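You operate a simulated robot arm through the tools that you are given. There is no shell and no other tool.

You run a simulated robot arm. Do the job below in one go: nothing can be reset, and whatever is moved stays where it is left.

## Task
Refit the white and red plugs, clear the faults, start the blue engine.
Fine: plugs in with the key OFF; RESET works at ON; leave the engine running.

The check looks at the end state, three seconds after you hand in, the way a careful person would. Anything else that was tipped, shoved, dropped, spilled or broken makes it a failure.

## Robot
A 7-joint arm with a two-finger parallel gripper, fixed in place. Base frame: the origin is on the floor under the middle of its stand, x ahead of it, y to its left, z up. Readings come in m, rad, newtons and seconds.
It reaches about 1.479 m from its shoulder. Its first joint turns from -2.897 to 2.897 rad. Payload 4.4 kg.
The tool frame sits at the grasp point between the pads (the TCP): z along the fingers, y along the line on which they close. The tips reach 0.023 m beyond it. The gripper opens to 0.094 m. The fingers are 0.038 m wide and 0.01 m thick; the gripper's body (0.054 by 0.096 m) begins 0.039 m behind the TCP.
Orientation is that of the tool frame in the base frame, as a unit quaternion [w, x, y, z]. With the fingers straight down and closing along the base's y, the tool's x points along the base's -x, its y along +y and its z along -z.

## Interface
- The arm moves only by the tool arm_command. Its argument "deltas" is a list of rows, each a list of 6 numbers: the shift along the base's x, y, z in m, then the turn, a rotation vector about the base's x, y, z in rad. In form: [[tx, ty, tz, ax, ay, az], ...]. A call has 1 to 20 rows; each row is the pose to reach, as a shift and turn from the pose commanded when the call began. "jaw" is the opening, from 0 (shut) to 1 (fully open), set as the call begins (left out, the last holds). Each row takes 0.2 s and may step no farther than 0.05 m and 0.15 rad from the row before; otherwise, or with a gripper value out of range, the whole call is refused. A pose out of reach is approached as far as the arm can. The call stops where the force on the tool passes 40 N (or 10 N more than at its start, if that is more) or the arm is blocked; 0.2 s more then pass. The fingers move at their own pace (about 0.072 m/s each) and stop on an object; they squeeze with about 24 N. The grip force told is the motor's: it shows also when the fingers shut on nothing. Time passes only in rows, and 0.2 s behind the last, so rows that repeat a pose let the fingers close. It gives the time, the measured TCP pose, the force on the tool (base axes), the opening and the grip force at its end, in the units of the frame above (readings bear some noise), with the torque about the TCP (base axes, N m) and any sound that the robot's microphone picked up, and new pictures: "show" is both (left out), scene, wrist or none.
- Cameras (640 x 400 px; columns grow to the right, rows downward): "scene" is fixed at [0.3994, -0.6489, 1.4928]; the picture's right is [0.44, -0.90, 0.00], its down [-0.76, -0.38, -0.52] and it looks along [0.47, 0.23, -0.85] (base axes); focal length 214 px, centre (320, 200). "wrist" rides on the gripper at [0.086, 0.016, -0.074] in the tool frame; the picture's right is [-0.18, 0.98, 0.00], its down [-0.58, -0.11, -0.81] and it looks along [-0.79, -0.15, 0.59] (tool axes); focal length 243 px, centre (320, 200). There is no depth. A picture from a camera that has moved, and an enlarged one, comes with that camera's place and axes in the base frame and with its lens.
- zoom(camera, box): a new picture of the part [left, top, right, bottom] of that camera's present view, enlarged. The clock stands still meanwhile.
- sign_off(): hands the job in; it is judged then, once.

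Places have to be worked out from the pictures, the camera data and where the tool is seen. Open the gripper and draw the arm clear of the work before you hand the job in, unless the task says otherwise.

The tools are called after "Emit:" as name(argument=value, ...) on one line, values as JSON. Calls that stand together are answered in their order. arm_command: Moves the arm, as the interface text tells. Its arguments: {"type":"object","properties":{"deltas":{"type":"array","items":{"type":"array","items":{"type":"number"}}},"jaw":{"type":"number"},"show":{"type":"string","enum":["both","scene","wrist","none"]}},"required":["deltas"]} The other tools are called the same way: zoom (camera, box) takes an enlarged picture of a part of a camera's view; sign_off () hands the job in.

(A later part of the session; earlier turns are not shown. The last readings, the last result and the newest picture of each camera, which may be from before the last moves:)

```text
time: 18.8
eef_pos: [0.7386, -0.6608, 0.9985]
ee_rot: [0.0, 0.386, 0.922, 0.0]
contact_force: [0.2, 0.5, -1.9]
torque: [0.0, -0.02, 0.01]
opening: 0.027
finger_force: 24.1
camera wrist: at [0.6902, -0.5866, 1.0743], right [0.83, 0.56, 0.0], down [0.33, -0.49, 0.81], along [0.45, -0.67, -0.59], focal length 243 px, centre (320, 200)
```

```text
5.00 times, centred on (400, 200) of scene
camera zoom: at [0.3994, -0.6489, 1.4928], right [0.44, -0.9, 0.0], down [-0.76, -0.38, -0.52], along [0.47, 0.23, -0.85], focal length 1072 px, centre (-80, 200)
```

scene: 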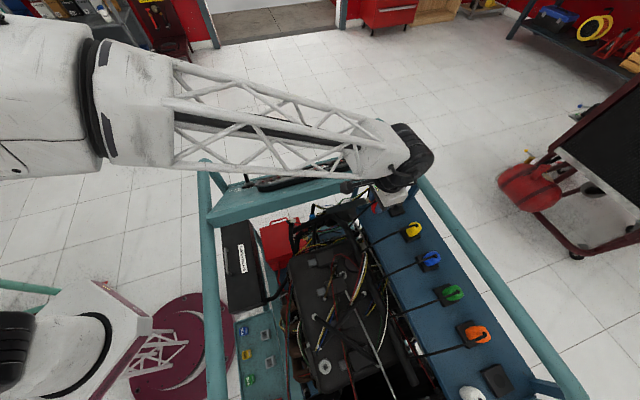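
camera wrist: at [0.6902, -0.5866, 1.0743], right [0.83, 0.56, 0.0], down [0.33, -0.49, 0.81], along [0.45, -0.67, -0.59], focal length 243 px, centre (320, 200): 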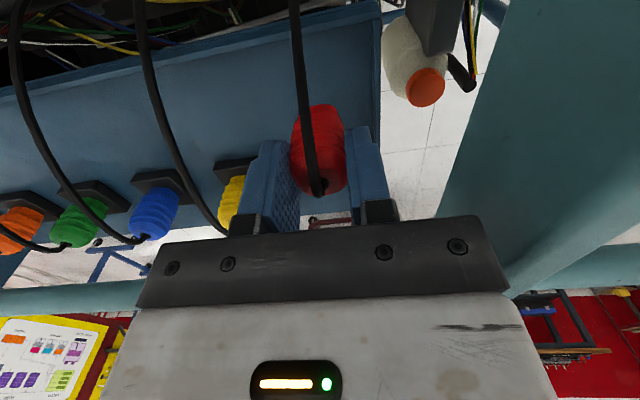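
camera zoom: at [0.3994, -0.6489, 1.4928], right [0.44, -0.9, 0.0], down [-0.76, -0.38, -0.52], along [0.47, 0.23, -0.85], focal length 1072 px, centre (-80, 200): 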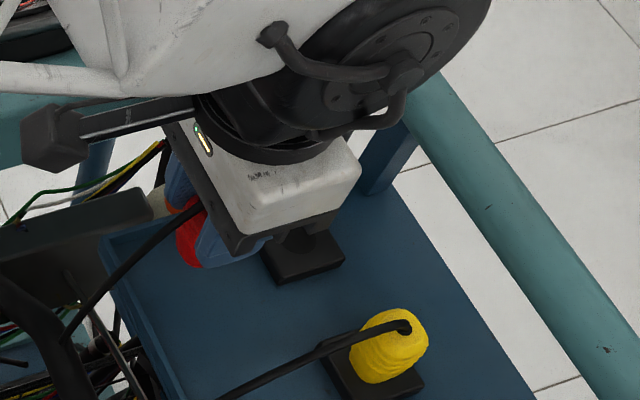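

Plug held firmly and upright with its body at roughly the right height. Now translating 79 mm outward (0.056,-0.056) to put it above the red-end socket.

Emit:
arm_command(deltas=[[0.014, -0.014, 0, 0, 0, 0], [0.028, -0.028, 0, 0, 0, 0], [0.042, -0.042, 0, 0, 0, 0], [0.056, -0.056, 0, 0, 0, 0], [0.056, -0.056, 0, 0, 0, 0], [0.056, -0.056, 0, 0, 0, 0]])

Emit:
zoom(camera="wrist", box=[220, 60, 420, 240])

Emit:
zoom(camera="scene", box=[340, 160, 460, 240])

```text
time: 20.2
eef_pos: [0.7959, -0.7163, 0.999]
ee_rot: [0.0, 0.386, 0.922, 0.0]
contact_force: [0.6, -0.2, -0.5]
torque: [0.02, -0.02, 0.01]
opening: 0.0271
finger_force: 23.4
camera wrist: at [0.7466, -0.6422, 1.0749], right [0.83, 0.56, 0.0], down [0.33, -0.49, 0.81], along [0.45, -0.67, -0.59], focal length 243 px, centre (320, 200)
```

scene: 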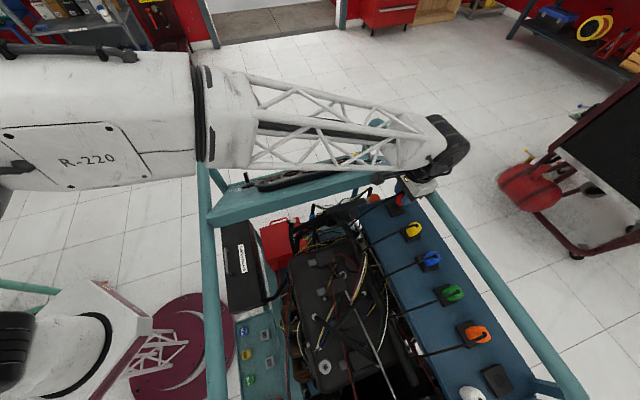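
wrist: 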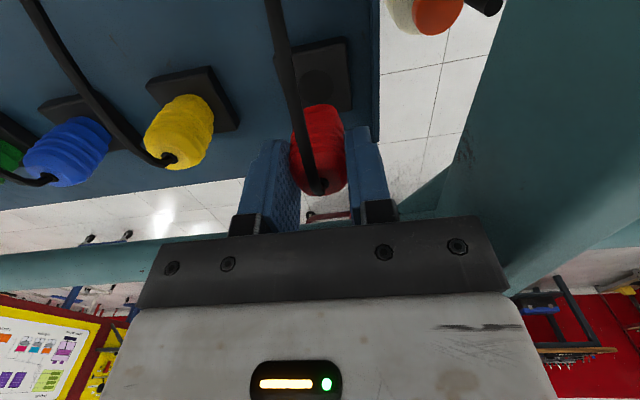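

```text
2.22 times, centred on (320, 150) of wrist
camera zoom: at [0.7466, -0.6422, 1.0749], right [0.83, 0.56, 0.0], down [0.33, -0.49, 0.81], along [0.45, -0.67, -0.59], focal length 539 px, centre (320, 311)
```

zoom: 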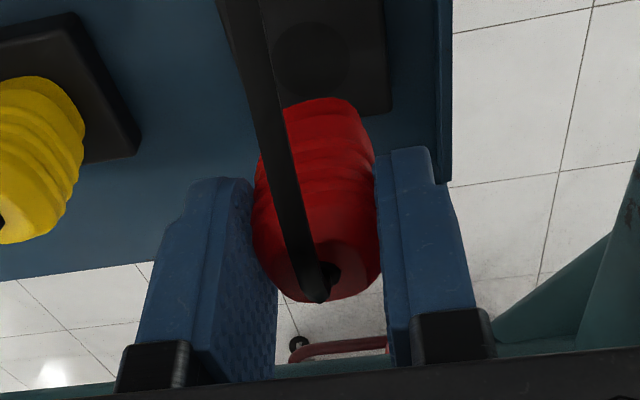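

```text
5.00 times, centred on (400, 200) of scene
camera zoom: at [0.3994, -0.6489, 1.4928], right [0.44, -0.9, 0.0], down [-0.76, -0.38, -0.52], along [0.47, 0.23, -0.85], focal length 1072 px, centre (-80, 200)
```

zoom: 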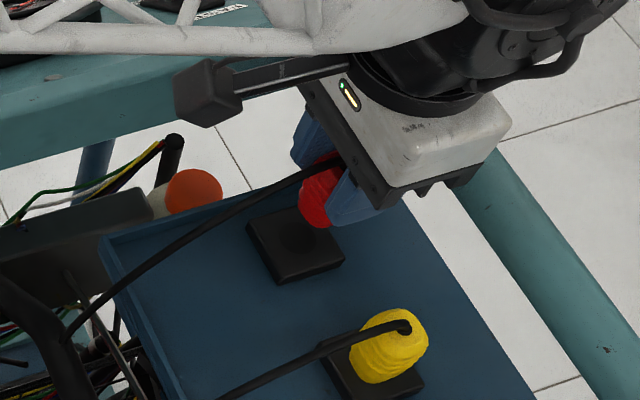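

From the wrist view the socket hole lies within ~2 mm of the plug axis; I'll trim (-1.5,-0.5) mm and lower slowly toward the seat, watching the force.

Emit:
arm_command(deltas=[[-0.0015, -0.0005, -0.006, 0, 0, 0], [-0.0015, -0.0005, -0.012, 0, 0, 0], [-0.0015, -0.0005, -0.018, 0, 0, 0], [-0.0015, -0.0005, -0.022, 0, 0, 0], [-0.0015, -0.0005, -0.026, 0, 0, 0], [-0.0015, -0.0005, -0.026, 0, 0, 0]])

Emit:
zoom(camera="wrist", box=[120, 40, 420, 240])

Emit:
zoom(camera="scene", box=[360, 170, 440, 250])

```text
time: 21.6
eef_pos: [0.7934, -0.7165, 0.9746]
ee_rot: [0.0, 0.387, 0.922, 0.0]
contact_force: [0.6, 0.3, 0.2]
torque: [0.0, -0.02, -0.02]
opening: 0.027
finger_force: 24.1
camera wrist: at [0.744, -0.6425, 1.0491], right [0.83, 0.56, 0.0], down [0.33, -0.49, 0.81], along [0.45, -0.67, -0.59], focal length 243 px, centre (320, 200)
```

scene: 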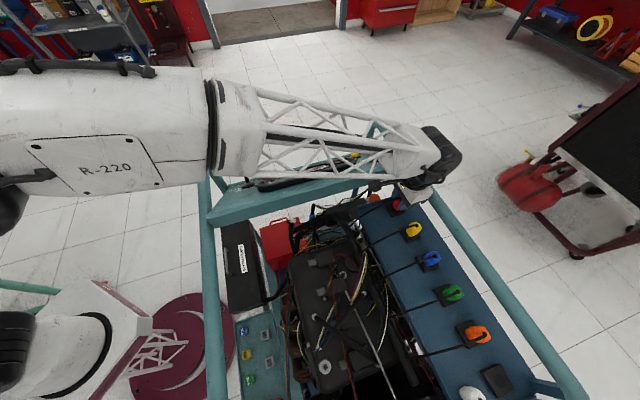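
wrist: 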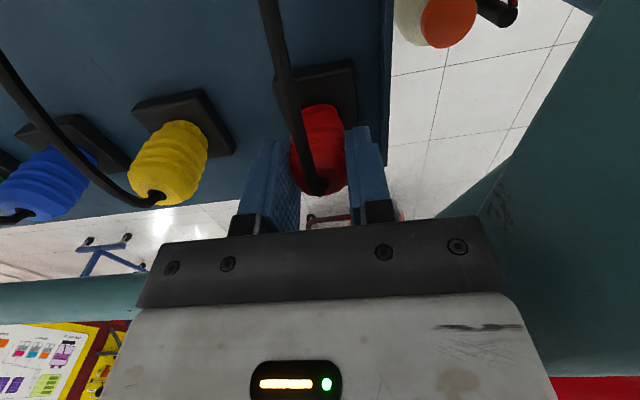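

```text
2.00 times, centred on (270, 140) of wrist
camera zoom: at [0.744, -0.6425, 1.0491], right [0.83, 0.56, 0.0], down [0.33, -0.49, 0.81], along [0.45, -0.67, -0.59], focal length 485 px, centre (420, 320)
```

zoom: 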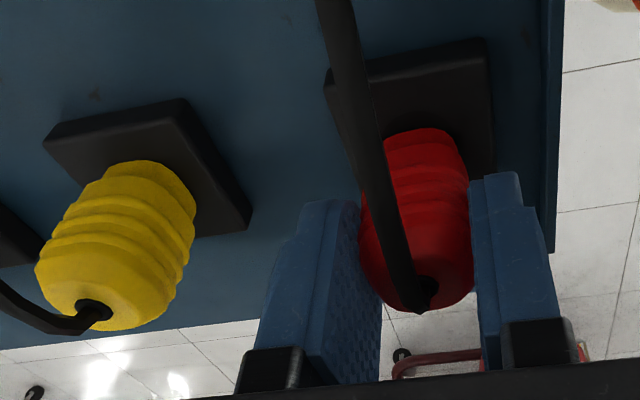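

```text
5.00 times, centred on (400, 210) of scene
camera zoom: at [0.3994, -0.6489, 1.4928], right [0.44, -0.9, 0.0], down [-0.76, -0.38, -0.52], along [0.47, 0.23, -0.85], focal length 1072 px, centre (-80, 150)
```

zoom: 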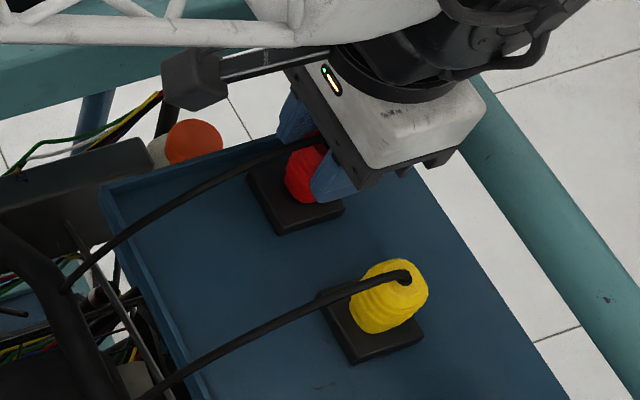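

No contact yet at z≈0.973; the plug looks centred on the block like the yellow one. Continuing down in small steps until it seats.

Emit:
arm_command(deltas=[[0, 0, -0.003, 0, 0, 0], [0, 0, -0.006, 0, 0, 0], [0, 0, -0.008, 0, 0, 0], [0, 0, -0.008, 0, 0, 0]])

Emit:
zoom(camera="wrist", box=[120, 40, 420, 240])

Emit:
zoom(camera="scene", box=[360, 170, 440, 250])

```text
time: 22.6
eef_pos: [0.7931, -0.7164, 0.968]
ee_rot: [0.001, 0.386, 0.922, 0.0]
contact_force: [2.3, -3.9, 31.3]
torque: [-0.11, -0.17, 0.06]
opening: 0.0277
finger_force: 24.4
camera wrist: at [0.7442, -0.6429, 1.0429], right [0.83, 0.56, 0.0], down [0.33, -0.49, 0.81], along [0.45, -0.67, -0.59], focal length 243 px, centre (320, 200)
```

scene: 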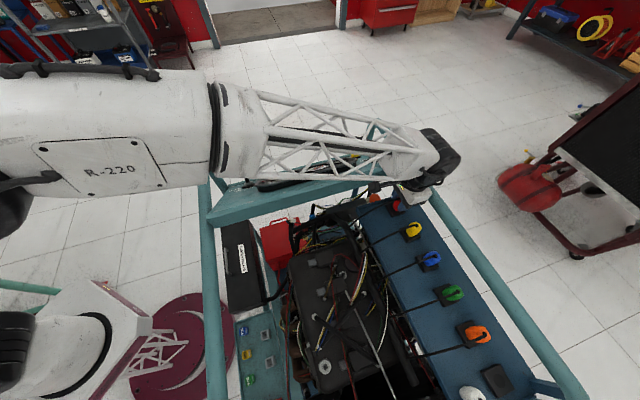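
wrist: 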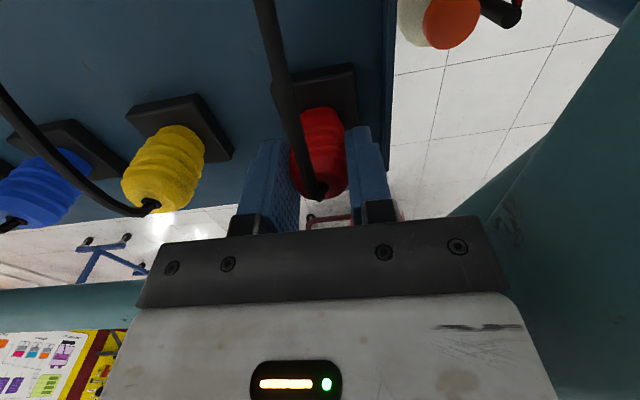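

```text
2.00 times, centred on (270, 140) of wrist
camera zoom: at [0.7442, -0.6429, 1.0429], right [0.83, 0.56, 0.0], down [0.33, -0.49, 0.81], along [0.45, -0.67, -0.59], focal length 485 px, centre (420, 320)
```

zoom: 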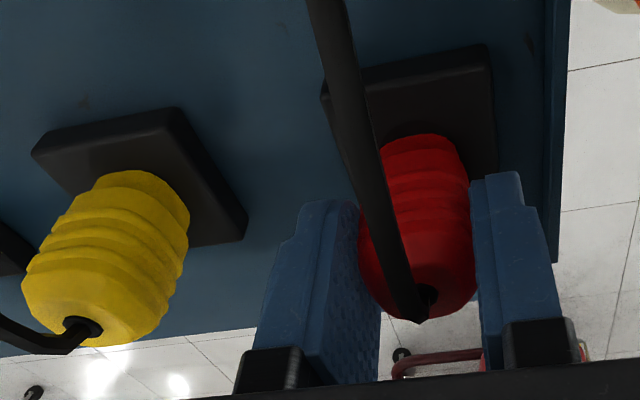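

```text
5.00 times, centred on (400, 210) of scene
camera zoom: at [0.3994, -0.6489, 1.4928], right [0.44, -0.9, 0.0], down [-0.76, -0.38, -0.52], along [0.47, 0.23, -0.85], focal length 1072 px, centre (-80, 150)
```

zoom: 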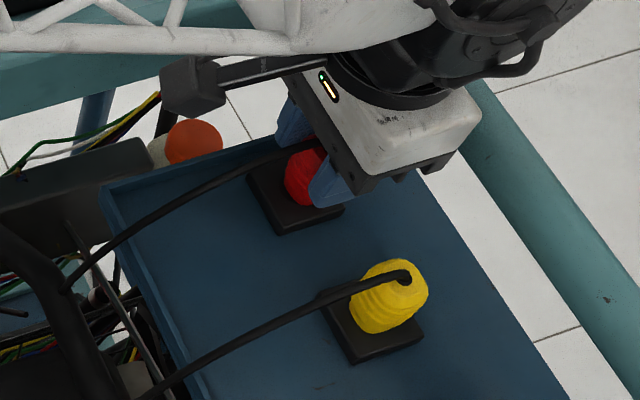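

Contact at 31 N with ~3 mm slip in the grip; comparing heights, the red plug top is still ~4 mm above the inserted ones, so it's resting on the block, not seated. I'll ease the pressure and search small offsets, starting toward the engine side.

Emit:
arm_command(deltas=[[0, 0, 0.002, 0, 0, 0], [0, 0, 0.002, 0, 0, 0]], show="none")

Emit:
arm_command(deltas=[[-0.0007, 0.0007, 0, 0, 0, 0], [-0.0014, 0.0014, 0, 0, 0, 0], [-0.0014, 0.0014, 0, 0, 0, 0]], show="none")

```text
time: 23.2
eef_pos: [0.793, -0.7163, 0.9659]
ee_rot: [0.0, 0.387, 0.922, 0.0]
contact_force: [6.1, -5.1, 21.2]
torque: [-0.2, -0.23, 0.01]
opening: 0.0271
finger_force: 24.4
```

```text
time: 24.0
eef_pos: [0.7903, -0.7145, 0.9681]
ee_rot: [0.0, 0.387, 0.922, 0.001]
contact_force: [3.7, -2.5, 18.9]
torque: [-0.07, -0.11, 0.03]
opening: 0.0269
finger_force: 24.2
```

Lateral reaction points outward (+e2) and the contact centre seems on the engine side of the nose, hinting the hole lies further outward. Let me look at the current state closely before searching outward.

Emit:
zoom(camera="wrist", box=[240, 50, 400, 200])

Emit:
zoom(camera="scene", box=[375, 180, 425, 245])

Emit:
zoom(camera="wrist", box=[100, 50, 260, 230])

```text
2.67 times, centred on (320, 125) of wrist
camera zoom: at [0.7422, -0.6413, 1.0429], right [0.83, 0.56, 0.0], down [0.33, -0.49, 0.81], along [0.45, -0.67, -0.59], focal length 647 px, centre (320, 400)
```

zoom: 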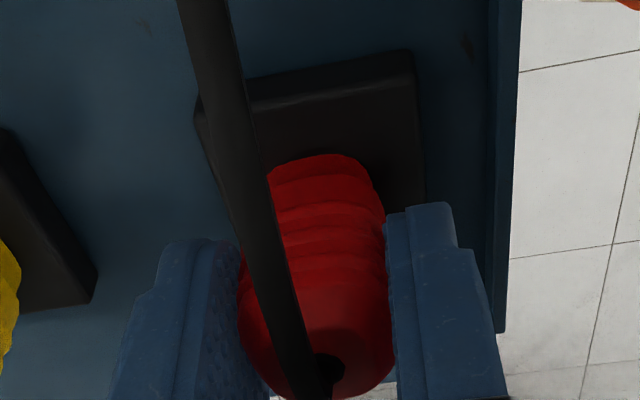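

```text
6.15 times, centred on (400, 212) of scene
camera zoom: at [0.3994, -0.6489, 1.4928], right [0.44, -0.9, 0.0], down [-0.76, -0.38, -0.52], along [0.47, 0.23, -0.85], focal length 1320 px, centre (-172, 123)
```

zoom: 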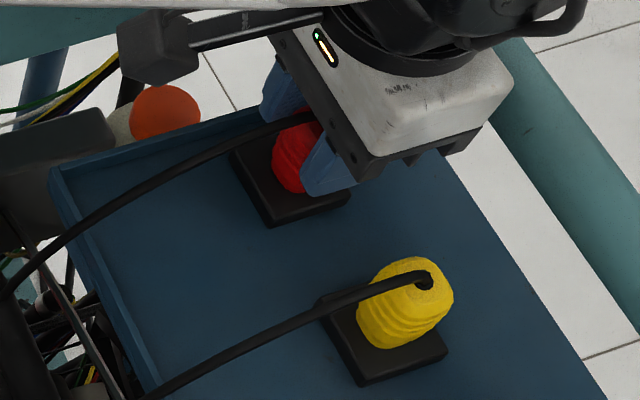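

```text
2.22 times, centred on (180, 140) of wrist
camera zoom: at [0.7422, -0.6413, 1.0429], right [0.83, 0.56, 0.0], down [0.33, -0.49, 0.81], along [0.45, -0.67, -0.59], focal length 539 px, centre (631, 333)
```

zoom: 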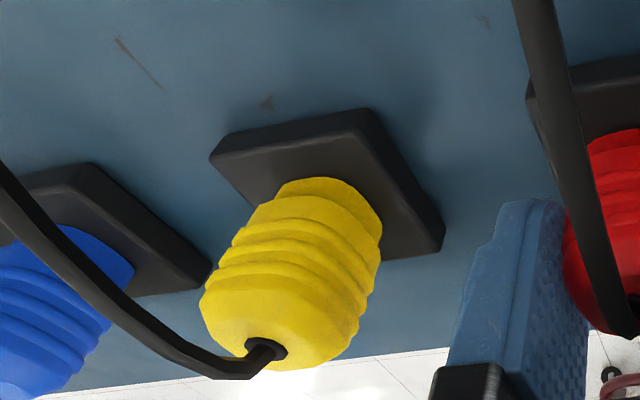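

Views suggest the plug is within a couple of millimetres in e2 and aligned in e1. I'll sweep outward (+e2) in 1 mm steps under light downward load and watch for a drop in force.

Emit:
arm_command(deltas=[[0.0007, -0.0007, 0.0005, 0, 0, 0], [0.0007, -0.0007, 0.0005, 0, 0, 0]], show="none")

Emit:
arm_command(deltas=[[0.0014, -0.0014, 0, 0, 0, 0], [0.0014, -0.0014, 0, 0, 0, 0]], show="none")

Emit:
arm_command(deltas=[[0.0007, -0.0007, 0, 0, 0, 0], [0.0007, -0.0007, 0, 0, 0, 0]], show="none")

Emit:
arm_command(deltas=[[0.0007, -0.0007, 0, 0, 0, 0], [0.0007, -0.0007, 0, 0, 0, 0]], show="none")

```text
time: 24.6
eef_pos: [0.7923, -0.7156, 0.9676]
ee_rot: [-0.001, 0.387, 0.922, 0.0]
contact_force: [-5.8, 3.2, 14.1]
torque: [0.18, 0.23, 0.02]
opening: 0.0273
finger_force: 23.7
```

```text
time: 25.2
eef_pos: [0.7941, -0.7169, 0.9672]
ee_rot: [0.0, 0.387, 0.922, -0.001]
contact_force: [-1.3, 1.1, 5.7]
torque: [0.1, 0.08, 0.02]
opening: 0.0268
finger_force: 23.8
```

```text
time: 25.8
eef_pos: [0.796, -0.7173, 0.9679]
ee_rot: [0.0, 0.387, 0.922, 0.0]
contact_force: [0.1, -0.4, 0.0]
torque: [-0.04, 0.0, 0.03]
opening: 0.0275
finger_force: 24.1
```

```text
time: 26.4
eef_pos: [0.7951, -0.7193, 0.9684]
ee_rot: [0.0, 0.387, 0.922, 0.0]
contact_force: [-0.2, 0.5, -0.4]
torque: [-0.01, -0.01, -0.01]
opening: 0.0273
finger_force: 24.2
```

Force has dropped to zero at about 2–3 mm further out, so the nose has found the hole. Now pressing down gently from here.

Emit:
arm_command(deltas=[[0, 0, -0.002, 0, 0, 0], [0, 0, -0.002, 0, 0, 0]], show="none")

Emit:
arm_command(deltas=[[0, 0, -0.002, 0, 0, 0], [0, 0, -0.002, 0, 0, 0]], show="wrist")

```text
time: 27.0
eef_pos: [0.7957, -0.7196, 0.9677]
ee_rot: [0.001, 0.387, 0.922, -0.001]
contact_force: [-1.6, 1.3, 8.6]
torque: [0.1, 0.07, 0.02]
opening: 0.0275
finger_force: 24.4
```

```text
time: 27.6
eef_pos: [0.7971, -0.7194, 0.9672]
ee_rot: [0.002, 0.387, 0.922, 0.0]
contact_force: [-2.9, 1.7, 29.1]
torque: [0.06, 0.1, 0.0]
opening: 0.0273
finger_force: 23.6
camera wrist: at [0.7467, -0.6453, 1.0423], right [0.83, 0.56, 0.0], down [0.33, -0.49, 0.81], along [0.45, -0.67, -0.59], focal length 243 px, centre (320, 200)
```

wrist: 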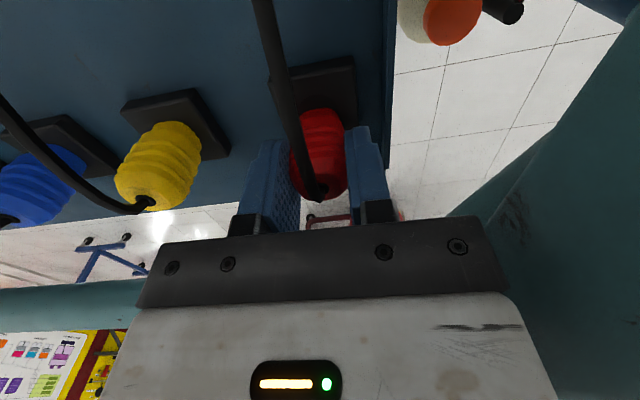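

Resistance returns at z≈0.967. Let me inspect both cameras closely to judge how far the red plug is in relative to yellow.

Emit:
zoom(camera="wrist", box=[240, 50, 400, 210])

Emit:
zoom(camera="wrist", box=[90, 60, 250, 220])

Emit:
zoom(camera="scene", box=[375, 180, 439, 245])

```text
2.50 times, centred on (320, 130) of wrist
camera zoom: at [0.7467, -0.6453, 1.0423], right [0.83, 0.56, 0.0], down [0.33, -0.49, 0.81], along [0.45, -0.67, -0.59], focal length 606 px, centre (320, 375)
```

zoom: 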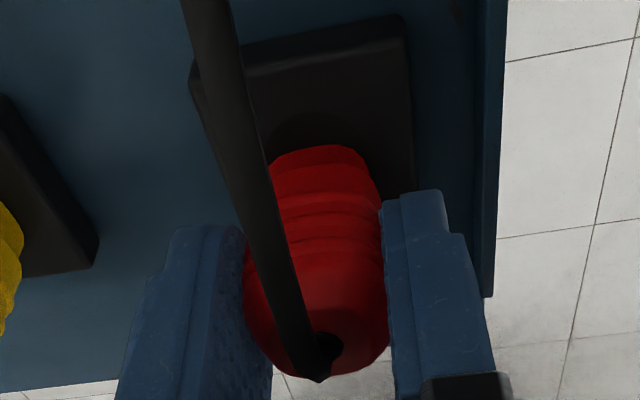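

```text
2.50 times, centred on (170, 140) of wrist
camera zoom: at [0.7467, -0.6453, 1.0423], right [0.83, 0.56, 0.0], down [0.33, -0.49, 0.81], along [0.45, -0.67, -0.59], focal length 606 px, centre (695, 350)
```

zoom: 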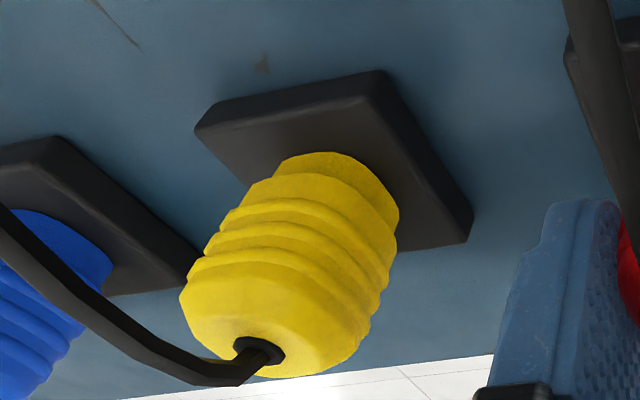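

```text
6.15 times, centred on (407, 212) of scene
camera zoom: at [0.3994, -0.6489, 1.4928], right [0.44, -0.9, 0.0], down [-0.76, -0.38, -0.52], along [0.47, 0.23, -0.85], focal length 1320 px, centre (-215, 123)
```

zoom: 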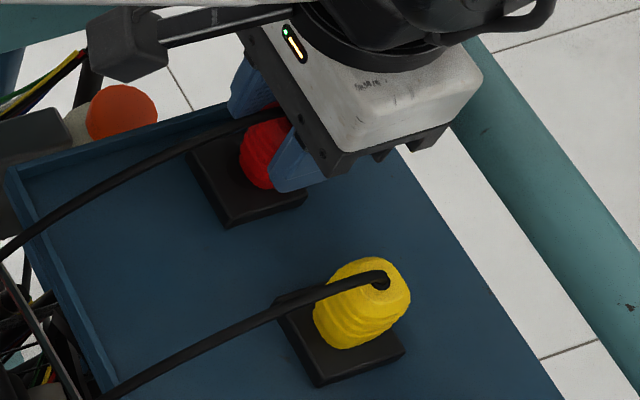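

The faint rim of the hole is visible on the engine side of the plug, so the plug is now slightly too far out and resting on the block's top face. Zooming tighter to measure the rim.

Emit:
zoom(camera="wrist", box=[285, 80, 365, 140])

Emit:
zoom(camera="wrist", box=[265, 50, 365, 110])

Emit:
zoom(camera="scene", box=[385, 190, 425, 220])

```text
6.67 times, centred on (325, 110) of wrist
camera zoom: at [0.7467, -0.6453, 1.0423], right [0.83, 0.56, 0.0], down [0.33, -0.49, 0.81], along [0.45, -0.67, -0.59], focal length 1618 px, centre (287, 800)
```

zoom: 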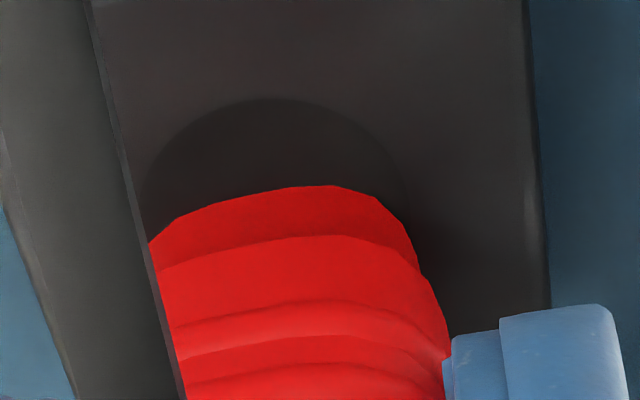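

```text
6.40 times, centred on (315, 80) of wrist
camera zoom: at [0.7467, -0.6453, 1.0423], right [0.83, 0.56, 0.0], down [0.33, -0.49, 0.81], along [0.45, -0.67, -0.59], focal length 1553 px, centre (352, 968)
```

zoom: 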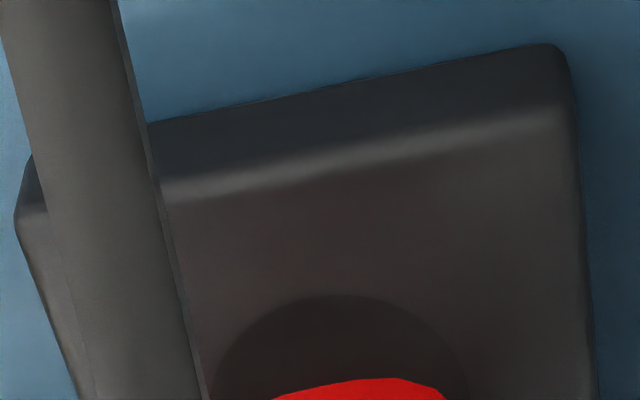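

```text
13.33 times, centred on (405, 205) of scene
camera zoom: at [0.3994, -0.6489, 1.4928], right [0.44, -0.9, 0.0], down [-0.76, -0.38, -0.52], along [0.47, 0.23, -0.85], focal length 2860 px, centre (-813, 133)
```

zoom: 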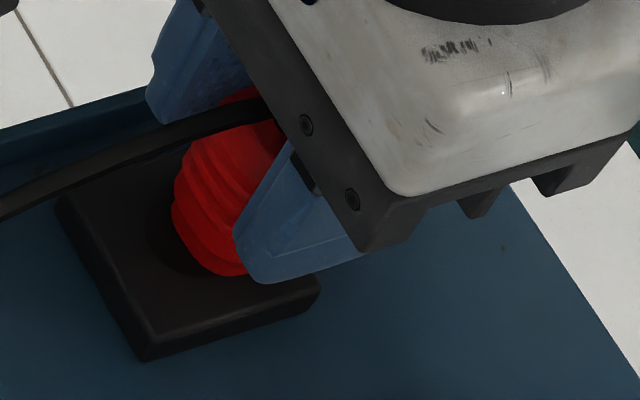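

The tight zoom shows the hole centre ≈5.5 mm engine-side of the TCP while the plug axis is ≈1.5 mm outward, so I need about 7 mm toward the engine. I'll lift slightly off the block, shift, and re-inspect.

Emit:
arm_command(deltas=[[0, 0, 0.005, 0, 0, 0], [0, 0, 0.008, 0, 0, 0], [-0.0024, 0.0025, 0.008, 0, 0, 0], [-0.0048, 0.0049, 0.008, 0, 0, 0], [-0.0048, 0.0049, 0.008, 0, 0, 0]], show="wrist")

Emit:
zoom(camera="wrist", box=[265, 60, 365, 140])

Emit:
zoom(camera="scene", box=[380, 185, 430, 220])

```text
time: 28.8
eef_pos: [0.7909, -0.7138, 0.9721]
ee_rot: [0.0, 0.387, 0.922, 0.0]
contact_force: [0.2, 0.2, 0.2]
torque: [-0.04, 0.0, -0.01]
opening: 0.0269
finger_force: 24.4
camera wrist: at [0.7411, -0.64, 1.0475], right [0.83, 0.56, 0.0], down [0.33, -0.49, 0.81], along [0.45, -0.67, -0.59], focal length 243 px, centre (320, 200)
```

wrist: 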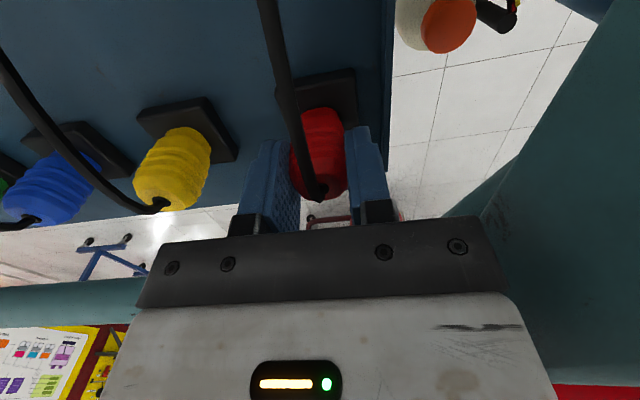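

```text
5.00 times, centred on (315, 100) of wrist
camera zoom: at [0.7411, -0.64, 1.0475], right [0.83, 0.56, 0.0], down [0.33, -0.49, 0.81], along [0.45, -0.67, -0.59], focal length 1213 px, centre (345, 700)
```

zoom: 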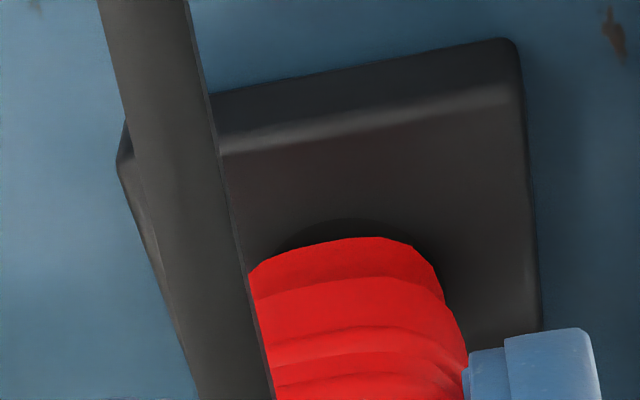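

```text
11.43 times, centred on (405, 202) of scene
camera zoom: at [0.3994, -0.6489, 1.4928], right [0.44, -0.9, 0.0], down [-0.76, -0.38, -0.52], along [0.47, 0.23, -0.85], focal length 2451 px, centre (-651, 171)
```

zoom: 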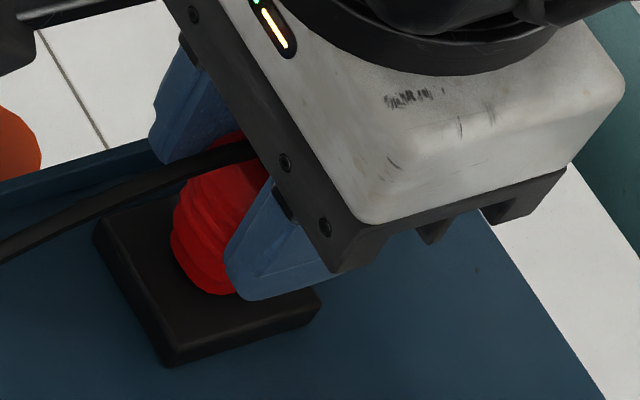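

The plug nose now nearly covers the hole evenly (≈1.4 mm rim gap). Lowering gently here to see if it drops in.

Emit:
arm_command(deltas=[[0, 0, -0.002, 0, 0, 0], [0, 0, -0.004, 0, 0, 0], [0, 0, -0.005, 0, 0, 0], [0, 0, -0.005, 0, 0, 0]], show="none")

Emit:
arm_command(deltas=[[0, 0, -0.0015, 0, 0, 0], [0, 0, -0.0015, 0, 0, 0]], show="wrist")

Emit:
zoom(camera="wrist", box=[265, 60, 365, 140])

```text
time: 29.8
eef_pos: [0.7902, -0.7141, 0.9677]
ee_rot: [0.0, 0.386, 0.922, 0.0]
contact_force: [-0.2, -0.7, 1.6]
torque: [0.0, 0.01, 0.0]
opening: 0.0271
finger_force: 24.4
```

```text
time: 30.4
eef_pos: [0.791, -0.7129, 0.9687]
ee_rot: [0.0, 0.386, 0.922, 0.0]
contact_force: [-4.9, 30.4, 22.1]
torque: [0.44, -0.06, 0.23]
opening: 0.0269
finger_force: 23.8
heard: snap
camera wrist: at [0.7414, -0.6393, 1.0427], right [0.83, 0.56, 0.0], down [0.33, -0.49, 0.81], along [0.45, -0.67, -0.59], focal length 243 px, centre (320, 200)
```

wrist: 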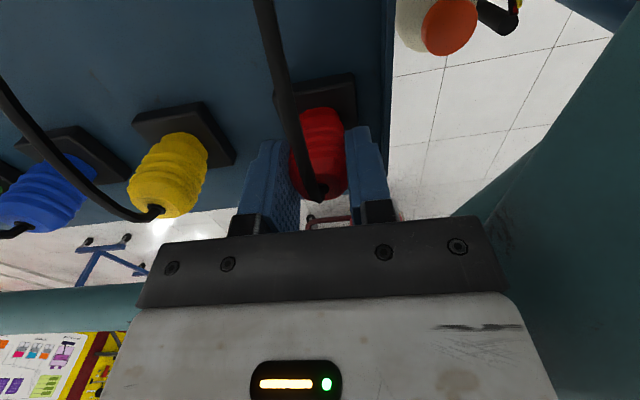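

```text
5.00 times, centred on (315, 100) of wrist
camera zoom: at [0.7414, -0.6393, 1.0427], right [0.83, 0.56, 0.0], down [0.33, -0.49, 0.81], along [0.45, -0.67, -0.59], focal length 1213 px, centre (345, 700)
```

zoom: 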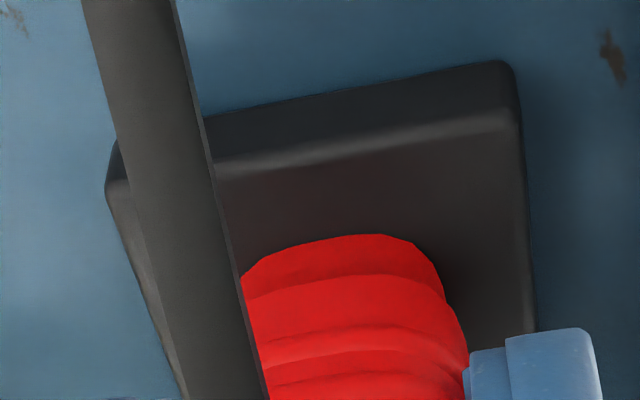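

A "snap" was heard — the red plug seated. Opening the jaw slightly to release, then rising straight up and checking.

Emit:
arm_command(deltas=[[0, 0, 0, 0, 0, 0], [0, 0, 0, 0, 0, 0], [0, 0, 0.0, 0, 0, 0]], jaw=0.48, show="none")

Emit:
arm_command(deltas=[[0, 0, 0.02, 0, 0, 0], [0, 0, 0.05, 0, 0, 0], [0, 0, 0.08, 0, 0, 0], [0, 0, 0.11, 0, 0, 0], [-0.02, 0.02, 0.14, 0, 0, 0], [-0.05, 0.05, 0.16, 0, 0, 0], [-0.05, 0.05, 0.16, 0, 0, 0]])

Emit:
zoom(camera="wrist", box=[180, 40, 400, 180])

Emit:
zoom(camera="scene", box=[350, 170, 470, 250])

```text
time: 31.2
eef_pos: [0.791, -0.7141, 0.9669]
ee_rot: [0.0, 0.388, 0.922, 0.0]
contact_force: [-0.3, -0.3, -0.8]
torque: [-0.03, -0.02, 0.01]
opening: 0.0452
finger_force: 0.0
```

```text
time: 32.8
eef_pos: [0.7424, -0.6637, 1.1268]
ee_rot: [0.001, 0.386, 0.922, 0.0]
contact_force: [0.1, 0.2, 1.2]
torque: [0.01, -0.06, 0.01]
opening: 0.045
finger_force: 0.2
camera wrist: at [0.692, -0.5896, 1.2009], right [0.83, 0.56, 0.0], down [0.33, -0.49, 0.81], along [0.45, -0.67, -0.59], focal length 243 px, centre (320, 200)
```

scene: 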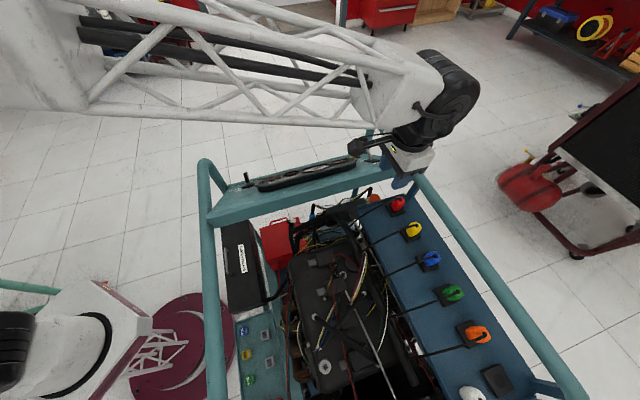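
wrist: 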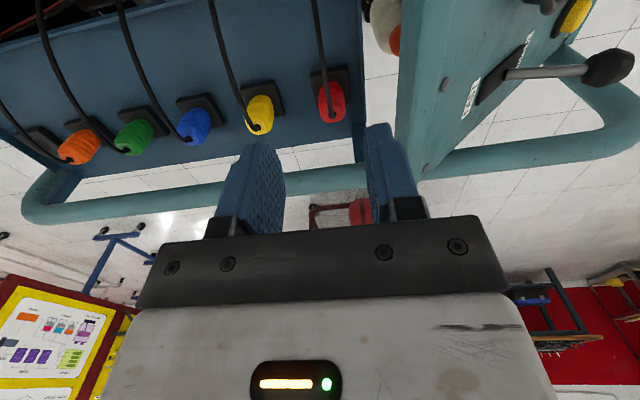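

```text
2.86 times, centred on (290, 110) of wrist
camera zoom: at [0.692, -0.5896, 1.2009], right [0.83, 0.56, 0.0], down [0.33, -0.49, 0.81], along [0.45, -0.67, -0.59], focal length 693 px, centre (406, 457)
```

zoom: 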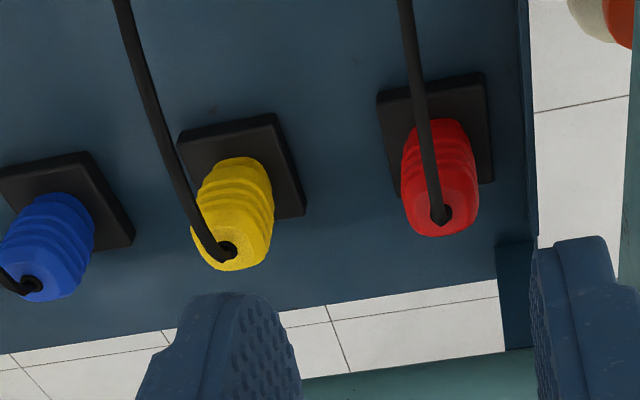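

```text
5.00 times, centred on (410, 210) of scene
camera zoom: at [0.3994, -0.6489, 1.4928], right [0.44, -0.9, 0.0], down [-0.76, -0.38, -0.52], along [0.47, 0.23, -0.85], focal length 1072 px, centre (-130, 150)
```

zoom: 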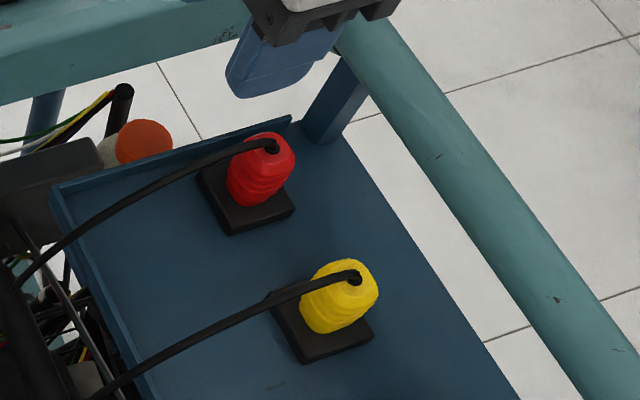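

Red is seated exactly like its neighbours. Next, the white plug: triangulated top ≈(0.436,-0.962,0.960), its socket ≈(0.485,-1.019). I'll travel above the shelf at a safe height to a viewpoint just engine-side of it.

Emit:
arm_command(deltas=[[-0.02, -0.015, 0.02, 0, 0, 0], [-0.05, -0.037, 0.04, 0, 0, 0], [-0.085, -0.062, 0.05, 0, 0, 0], [-0.12, -0.088, 0.05, 0, 0, 0], [-0.155, -0.114, 0.05, 0, 0, 0], [-0.19, -0.14, 0.05, 0, 0, 0], [-0.225, -0.166, 0.05, 0, 0, 0], [-0.26, -0.191, 0.05, 0, 0, 0], [-0.295, -0.217, 0.04, 0, 0, 0], [-0.33, -0.243, 0.02, 0, 0, 0], [-0.3465, -0.2551, 0.0, 0, 0, 0], [-0.3465, -0.2551, 0.0, 0, 0, 0]])

Emit:
zoom(camera="wrist", box=[240, 20, 420, 150])

```text
time: 35.4
eef_pos: [0.3941, -0.9165, 1.1253]
ee_rot: [0.0, 0.387, 0.922, 0.0]
contact_force: [-1.0, 0.1, 0.7]
torque: [0.02, -0.05, 0.0]
opening: 0.0451
finger_force: 0.1
camera wrist: at [0.3451, -0.8431, 1.2003], right [0.83, 0.56, 0.0], down [0.33, -0.49, 0.81], along [0.45, -0.67, -0.59], focal length 243 px, centre (320, 200)
```

scene: 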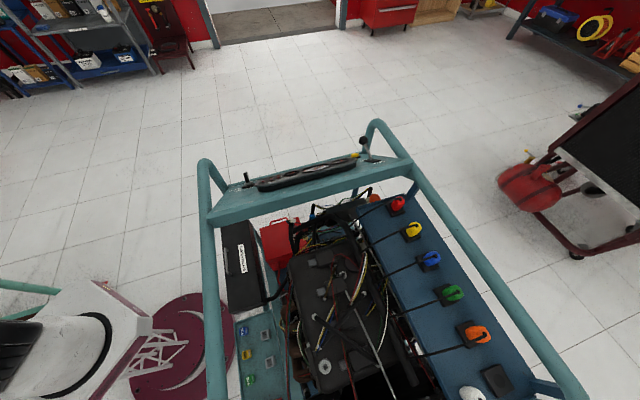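
wrist: 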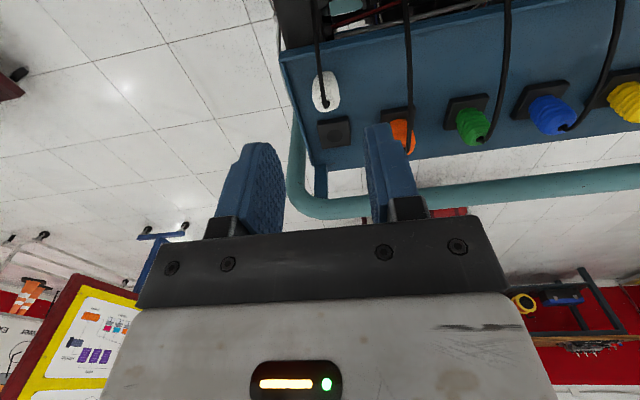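

```text
3.08 times, centred on (330, 85) of wrist
camera zoom: at [0.3451, -0.8431, 1.2003], right [0.83, 0.56, 0.0], down [0.33, -0.49, 0.81], along [0.45, -0.67, -0.59], focal length 746 px, centre (289, 554)
```

zoom: 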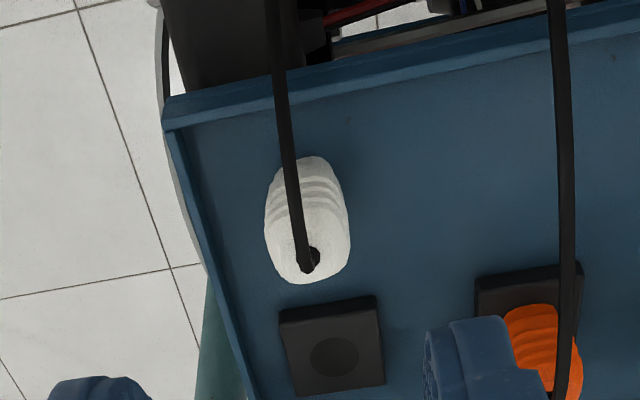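

White plug and its socket are clear: displacement needed is ≈75 mm outward, same as red. Moving to hover over the white plug at z≈1.03.

Emit:
arm_command(deltas=[[0.015, -0.017, -0.02, 0, 0, 0], [0.03, -0.034, -0.04, 0, 0, 0], [0.0422, -0.048, -0.07, 0, 0, 0], [0.0422, -0.048, -0.095, 0, 0, 0], [0.0422, -0.048, -0.095, 0, 0, 0], [0.0422, -0.048, -0.095, 0, 0, 0]])

Emit:
zoom(camera="wrist", box=[220, 40, 420, 200])

```text
time: 36.8
eef_pos: [0.4368, -0.9671, 1.0309]
ee_rot: [0.0, 0.387, 0.922, 0.0]
contact_force: [0.2, 0.4, 0.3]
torque: [0.01, 0.02, 0.01]
opening: 0.045
finger_force: 0.1
camera wrist: at [0.3875, -0.8926, 1.1053], right [0.83, 0.56, 0.0], down [0.33, -0.49, 0.81], along [0.45, -0.67, -0.59], focal length 243 px, centre (320, 200)
```

scene: 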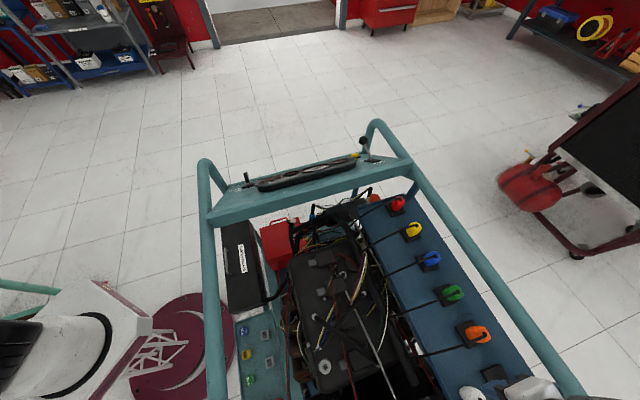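
wrist: 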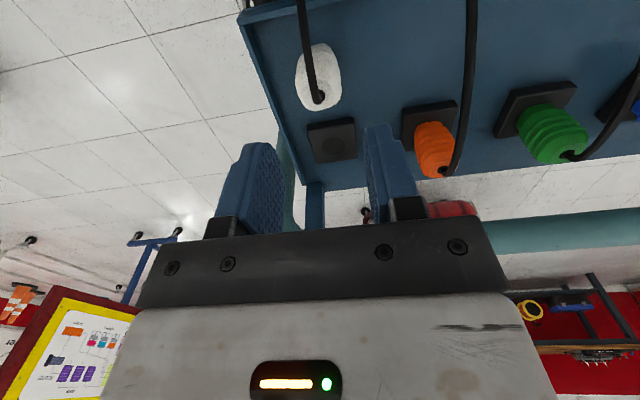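

```text
2.50 times, centred on (320, 120) of wrist
camera zoom: at [0.3875, -0.8926, 1.1053], right [0.83, 0.56, 0.0], down [0.33, -0.49, 0.81], along [0.45, -0.67, -0.59], focal length 606 px, centre (320, 400)
```

zoom: 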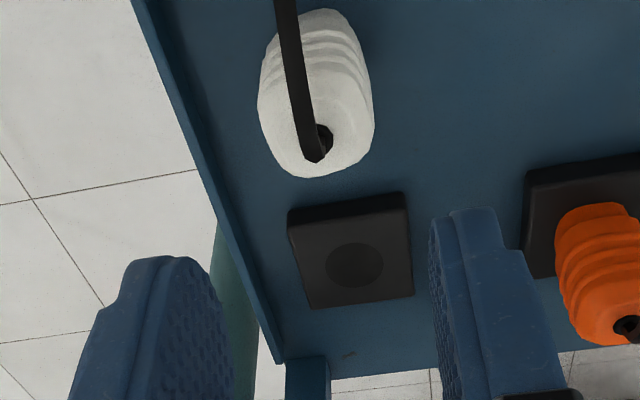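

White plug's cable entry is within 2 mm of the tool axis. Shifting slightly (-1.8,+1.8) mm and descending to the same grasp height as for red (z≈0.9587).

Emit:
arm_command(deltas=[[-0.0018, 0.0018, -0.02, 0, 0, 0], [-0.0018, 0.0018, -0.04, 0, 0, 0], [-0.0018, 0.0018, -0.055, 0, 0, 0], [-0.0018, 0.0018, -0.065, 0, 0, 0], [-0.0018, 0.0018, -0.071, 0, 0, 0], [-0.0018, 0.0018, -0.071, 0, 0, 0]], show="wrist")

Emit:
zoom(camera="wrist", box=[220, 80, 420, 240])

```text
time: 38.2
eef_pos: [0.4348, -0.9646, 0.9596]
ee_rot: [0.0, 0.386, 0.922, 0.0]
contact_force: [-0.5, -0.5, -0.1]
torque: [0.0, -0.02, 0.03]
opening: 0.0453
finger_force: 0.1
camera wrist: at [0.3855, -0.8912, 1.0349], right [0.83, 0.56, 0.0], down [0.33, -0.49, 0.81], along [0.45, -0.67, -0.59], focal length 243 px, centre (320, 200)
```

wrist: 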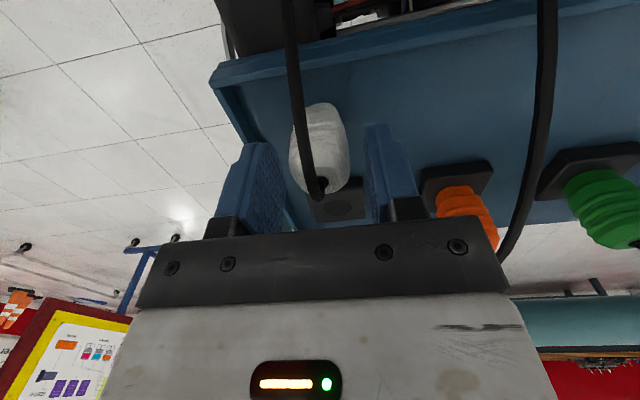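

```text
2.50 times, centred on (320, 160) of wrist
camera zoom: at [0.3855, -0.8912, 1.0349], right [0.83, 0.56, 0.0], down [0.33, -0.49, 0.81], along [0.45, -0.67, -0.59], focal length 606 px, centre (320, 300)
```

zoom: 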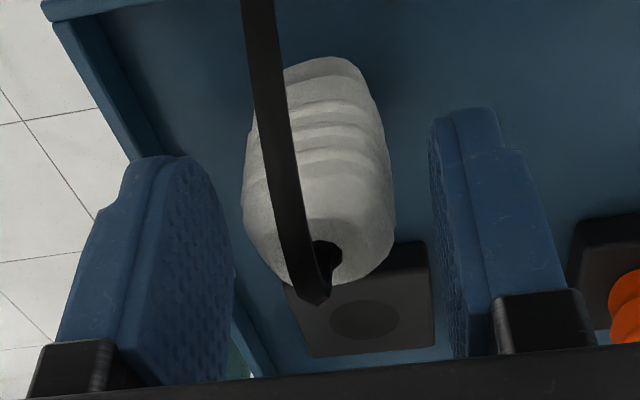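

Position matches the red grasp. Closing on the white plug.

Emit:
arm_command(deltas=[[0, 0, 0, 0, 0, 0], [0, 0, 0, 0, 0, 0], [0, 0, 0, 0, 0, 0]], jaw=0, show="none")

Emit:
arm_command(deltas=[[0, 0, 0.01, 0, 0, 0], [0, 0, 0.02, 0, 0, 0], [0, 0, 0.03, 0, 0, 0], [0.013, -0.0133, 0.03, 0, 0, 0], [0.026, -0.0267, 0.03, 0, 0, 0], [0.039, -0.04, 0.03, 0, 0, 0], [0.0524, -0.0533, 0.03, 0, 0, 0], [0.0524, -0.0533, 0.02, 0, 0, 0], [0.0524, -0.0533, 0.02, 0, 0, 0]])

Emit:
zoom(camera="wrist", box=[265, 60, 365, 140])

Emit:
zoom(camera="wrist", box=[220, 80, 420, 240])

```text
time: 39.0
eef_pos: [0.4346, -0.9658, 0.9588]
ee_rot: [0.0, 0.387, 0.922, 0.0]
contact_force: [0.3, -0.3, -0.3]
torque: [0.0, -0.01, 0.0]
opening: 0.0272
finger_force: 24.3
```

```text
time: 41.0
eef_pos: [0.4892, -1.0177, 0.9797]
ee_rot: [0.0, 0.387, 0.922, 0.0]
contact_force: [1.0, -0.5, 0.1]
torque: [-0.04, 0.0, -0.02]
opening: 0.027
finger_force: 23.9
camera wrist: at [0.4391, -0.9434, 1.0547], right [0.83, 0.56, 0.0], down [0.33, -0.49, 0.81], along [0.45, -0.67, -0.59], focal length 243 px, centre (320, 200)
```

scene: 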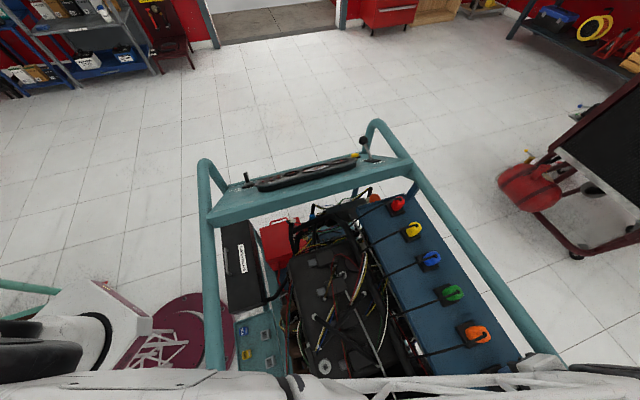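
wrist: 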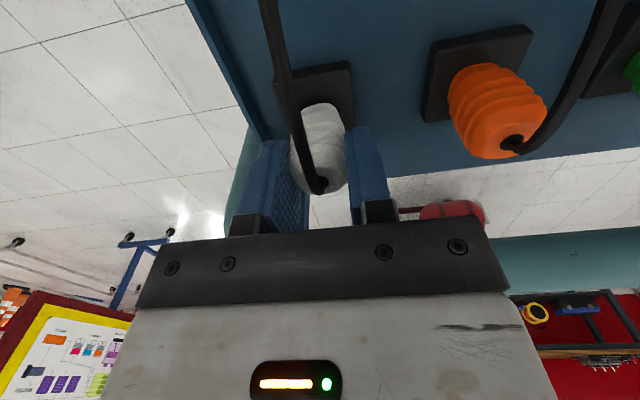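

```text
5.00 times, centred on (315, 100) of wrist
camera zoom: at [0.4391, -0.9434, 1.0547], right [0.83, 0.56, 0.0], down [0.33, -0.49, 0.81], along [0.45, -0.67, -0.59], focal length 1213 px, centre (345, 700)
```

zoom: 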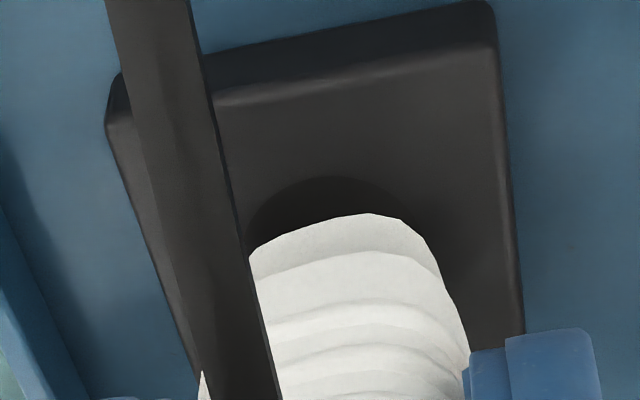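

```text
2.50 times, centred on (320, 160) of wrist
camera zoom: at [0.4391, -0.9434, 1.0547], right [0.83, 0.56, 0.0], down [0.33, -0.49, 0.81], along [0.45, -0.67, -0.59], focal length 606 px, centre (320, 300)
```

zoom: 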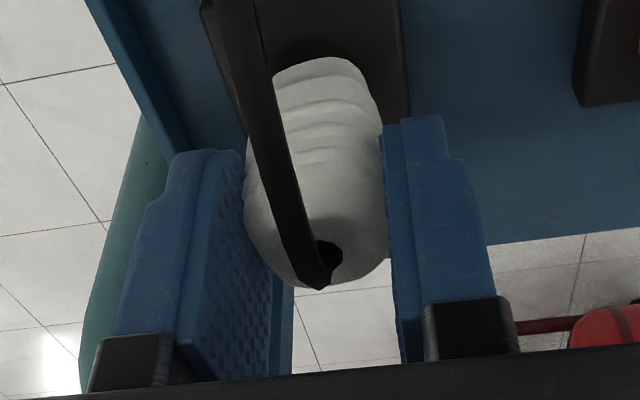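

The white plug hovers over its socket with a similar even rim gap (~1.7 mm), and about 1 mm off along the shelf. Trimming (-0.9,-0.5) mm and lowering to just above the block for another check.

Emit:
arm_command(deltas=[[-0.0009, -0.0005, -0.003, 0, 0, 0], [-0.0009, -0.0005, -0.005, 0, 0, 0], [-0.0009, -0.0005, -0.007, 0, 0, 0], [-0.0009, -0.0005, -0.007, 0, 0, 0]], show="wrist")

Emit:
zoom(camera="wrist", box=[265, 60, 365, 140])

```text
time: 42.0
eef_pos: [0.487, -1.0179, 0.9724]
ee_rot: [0.0, 0.386, 0.922, 0.0]
contact_force: [-0.1, 0.3, -0.5]
torque: [0.0, -0.04, 0.01]
opening: 0.0269
finger_force: 23.8
camera wrist: at [0.4364, -0.9448, 1.0478], right [0.83, 0.56, 0.0], down [0.33, -0.49, 0.81], along [0.45, -0.67, -0.59], focal length 243 px, centre (320, 200)
```

wrist: 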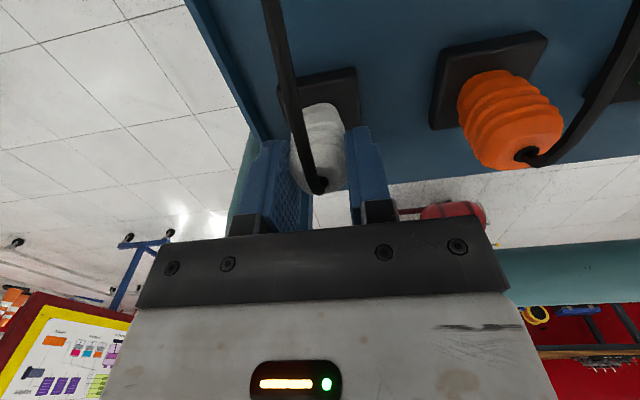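

```text
5.00 times, centred on (315, 100) of wrist
camera zoom: at [0.4364, -0.9448, 1.0478], right [0.83, 0.56, 0.0], down [0.33, -0.49, 0.81], along [0.45, -0.67, -0.59], focal length 1213 px, centre (345, 700)
```

zoom: 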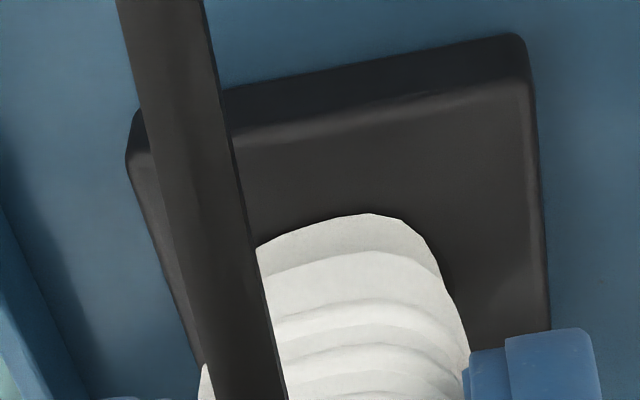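

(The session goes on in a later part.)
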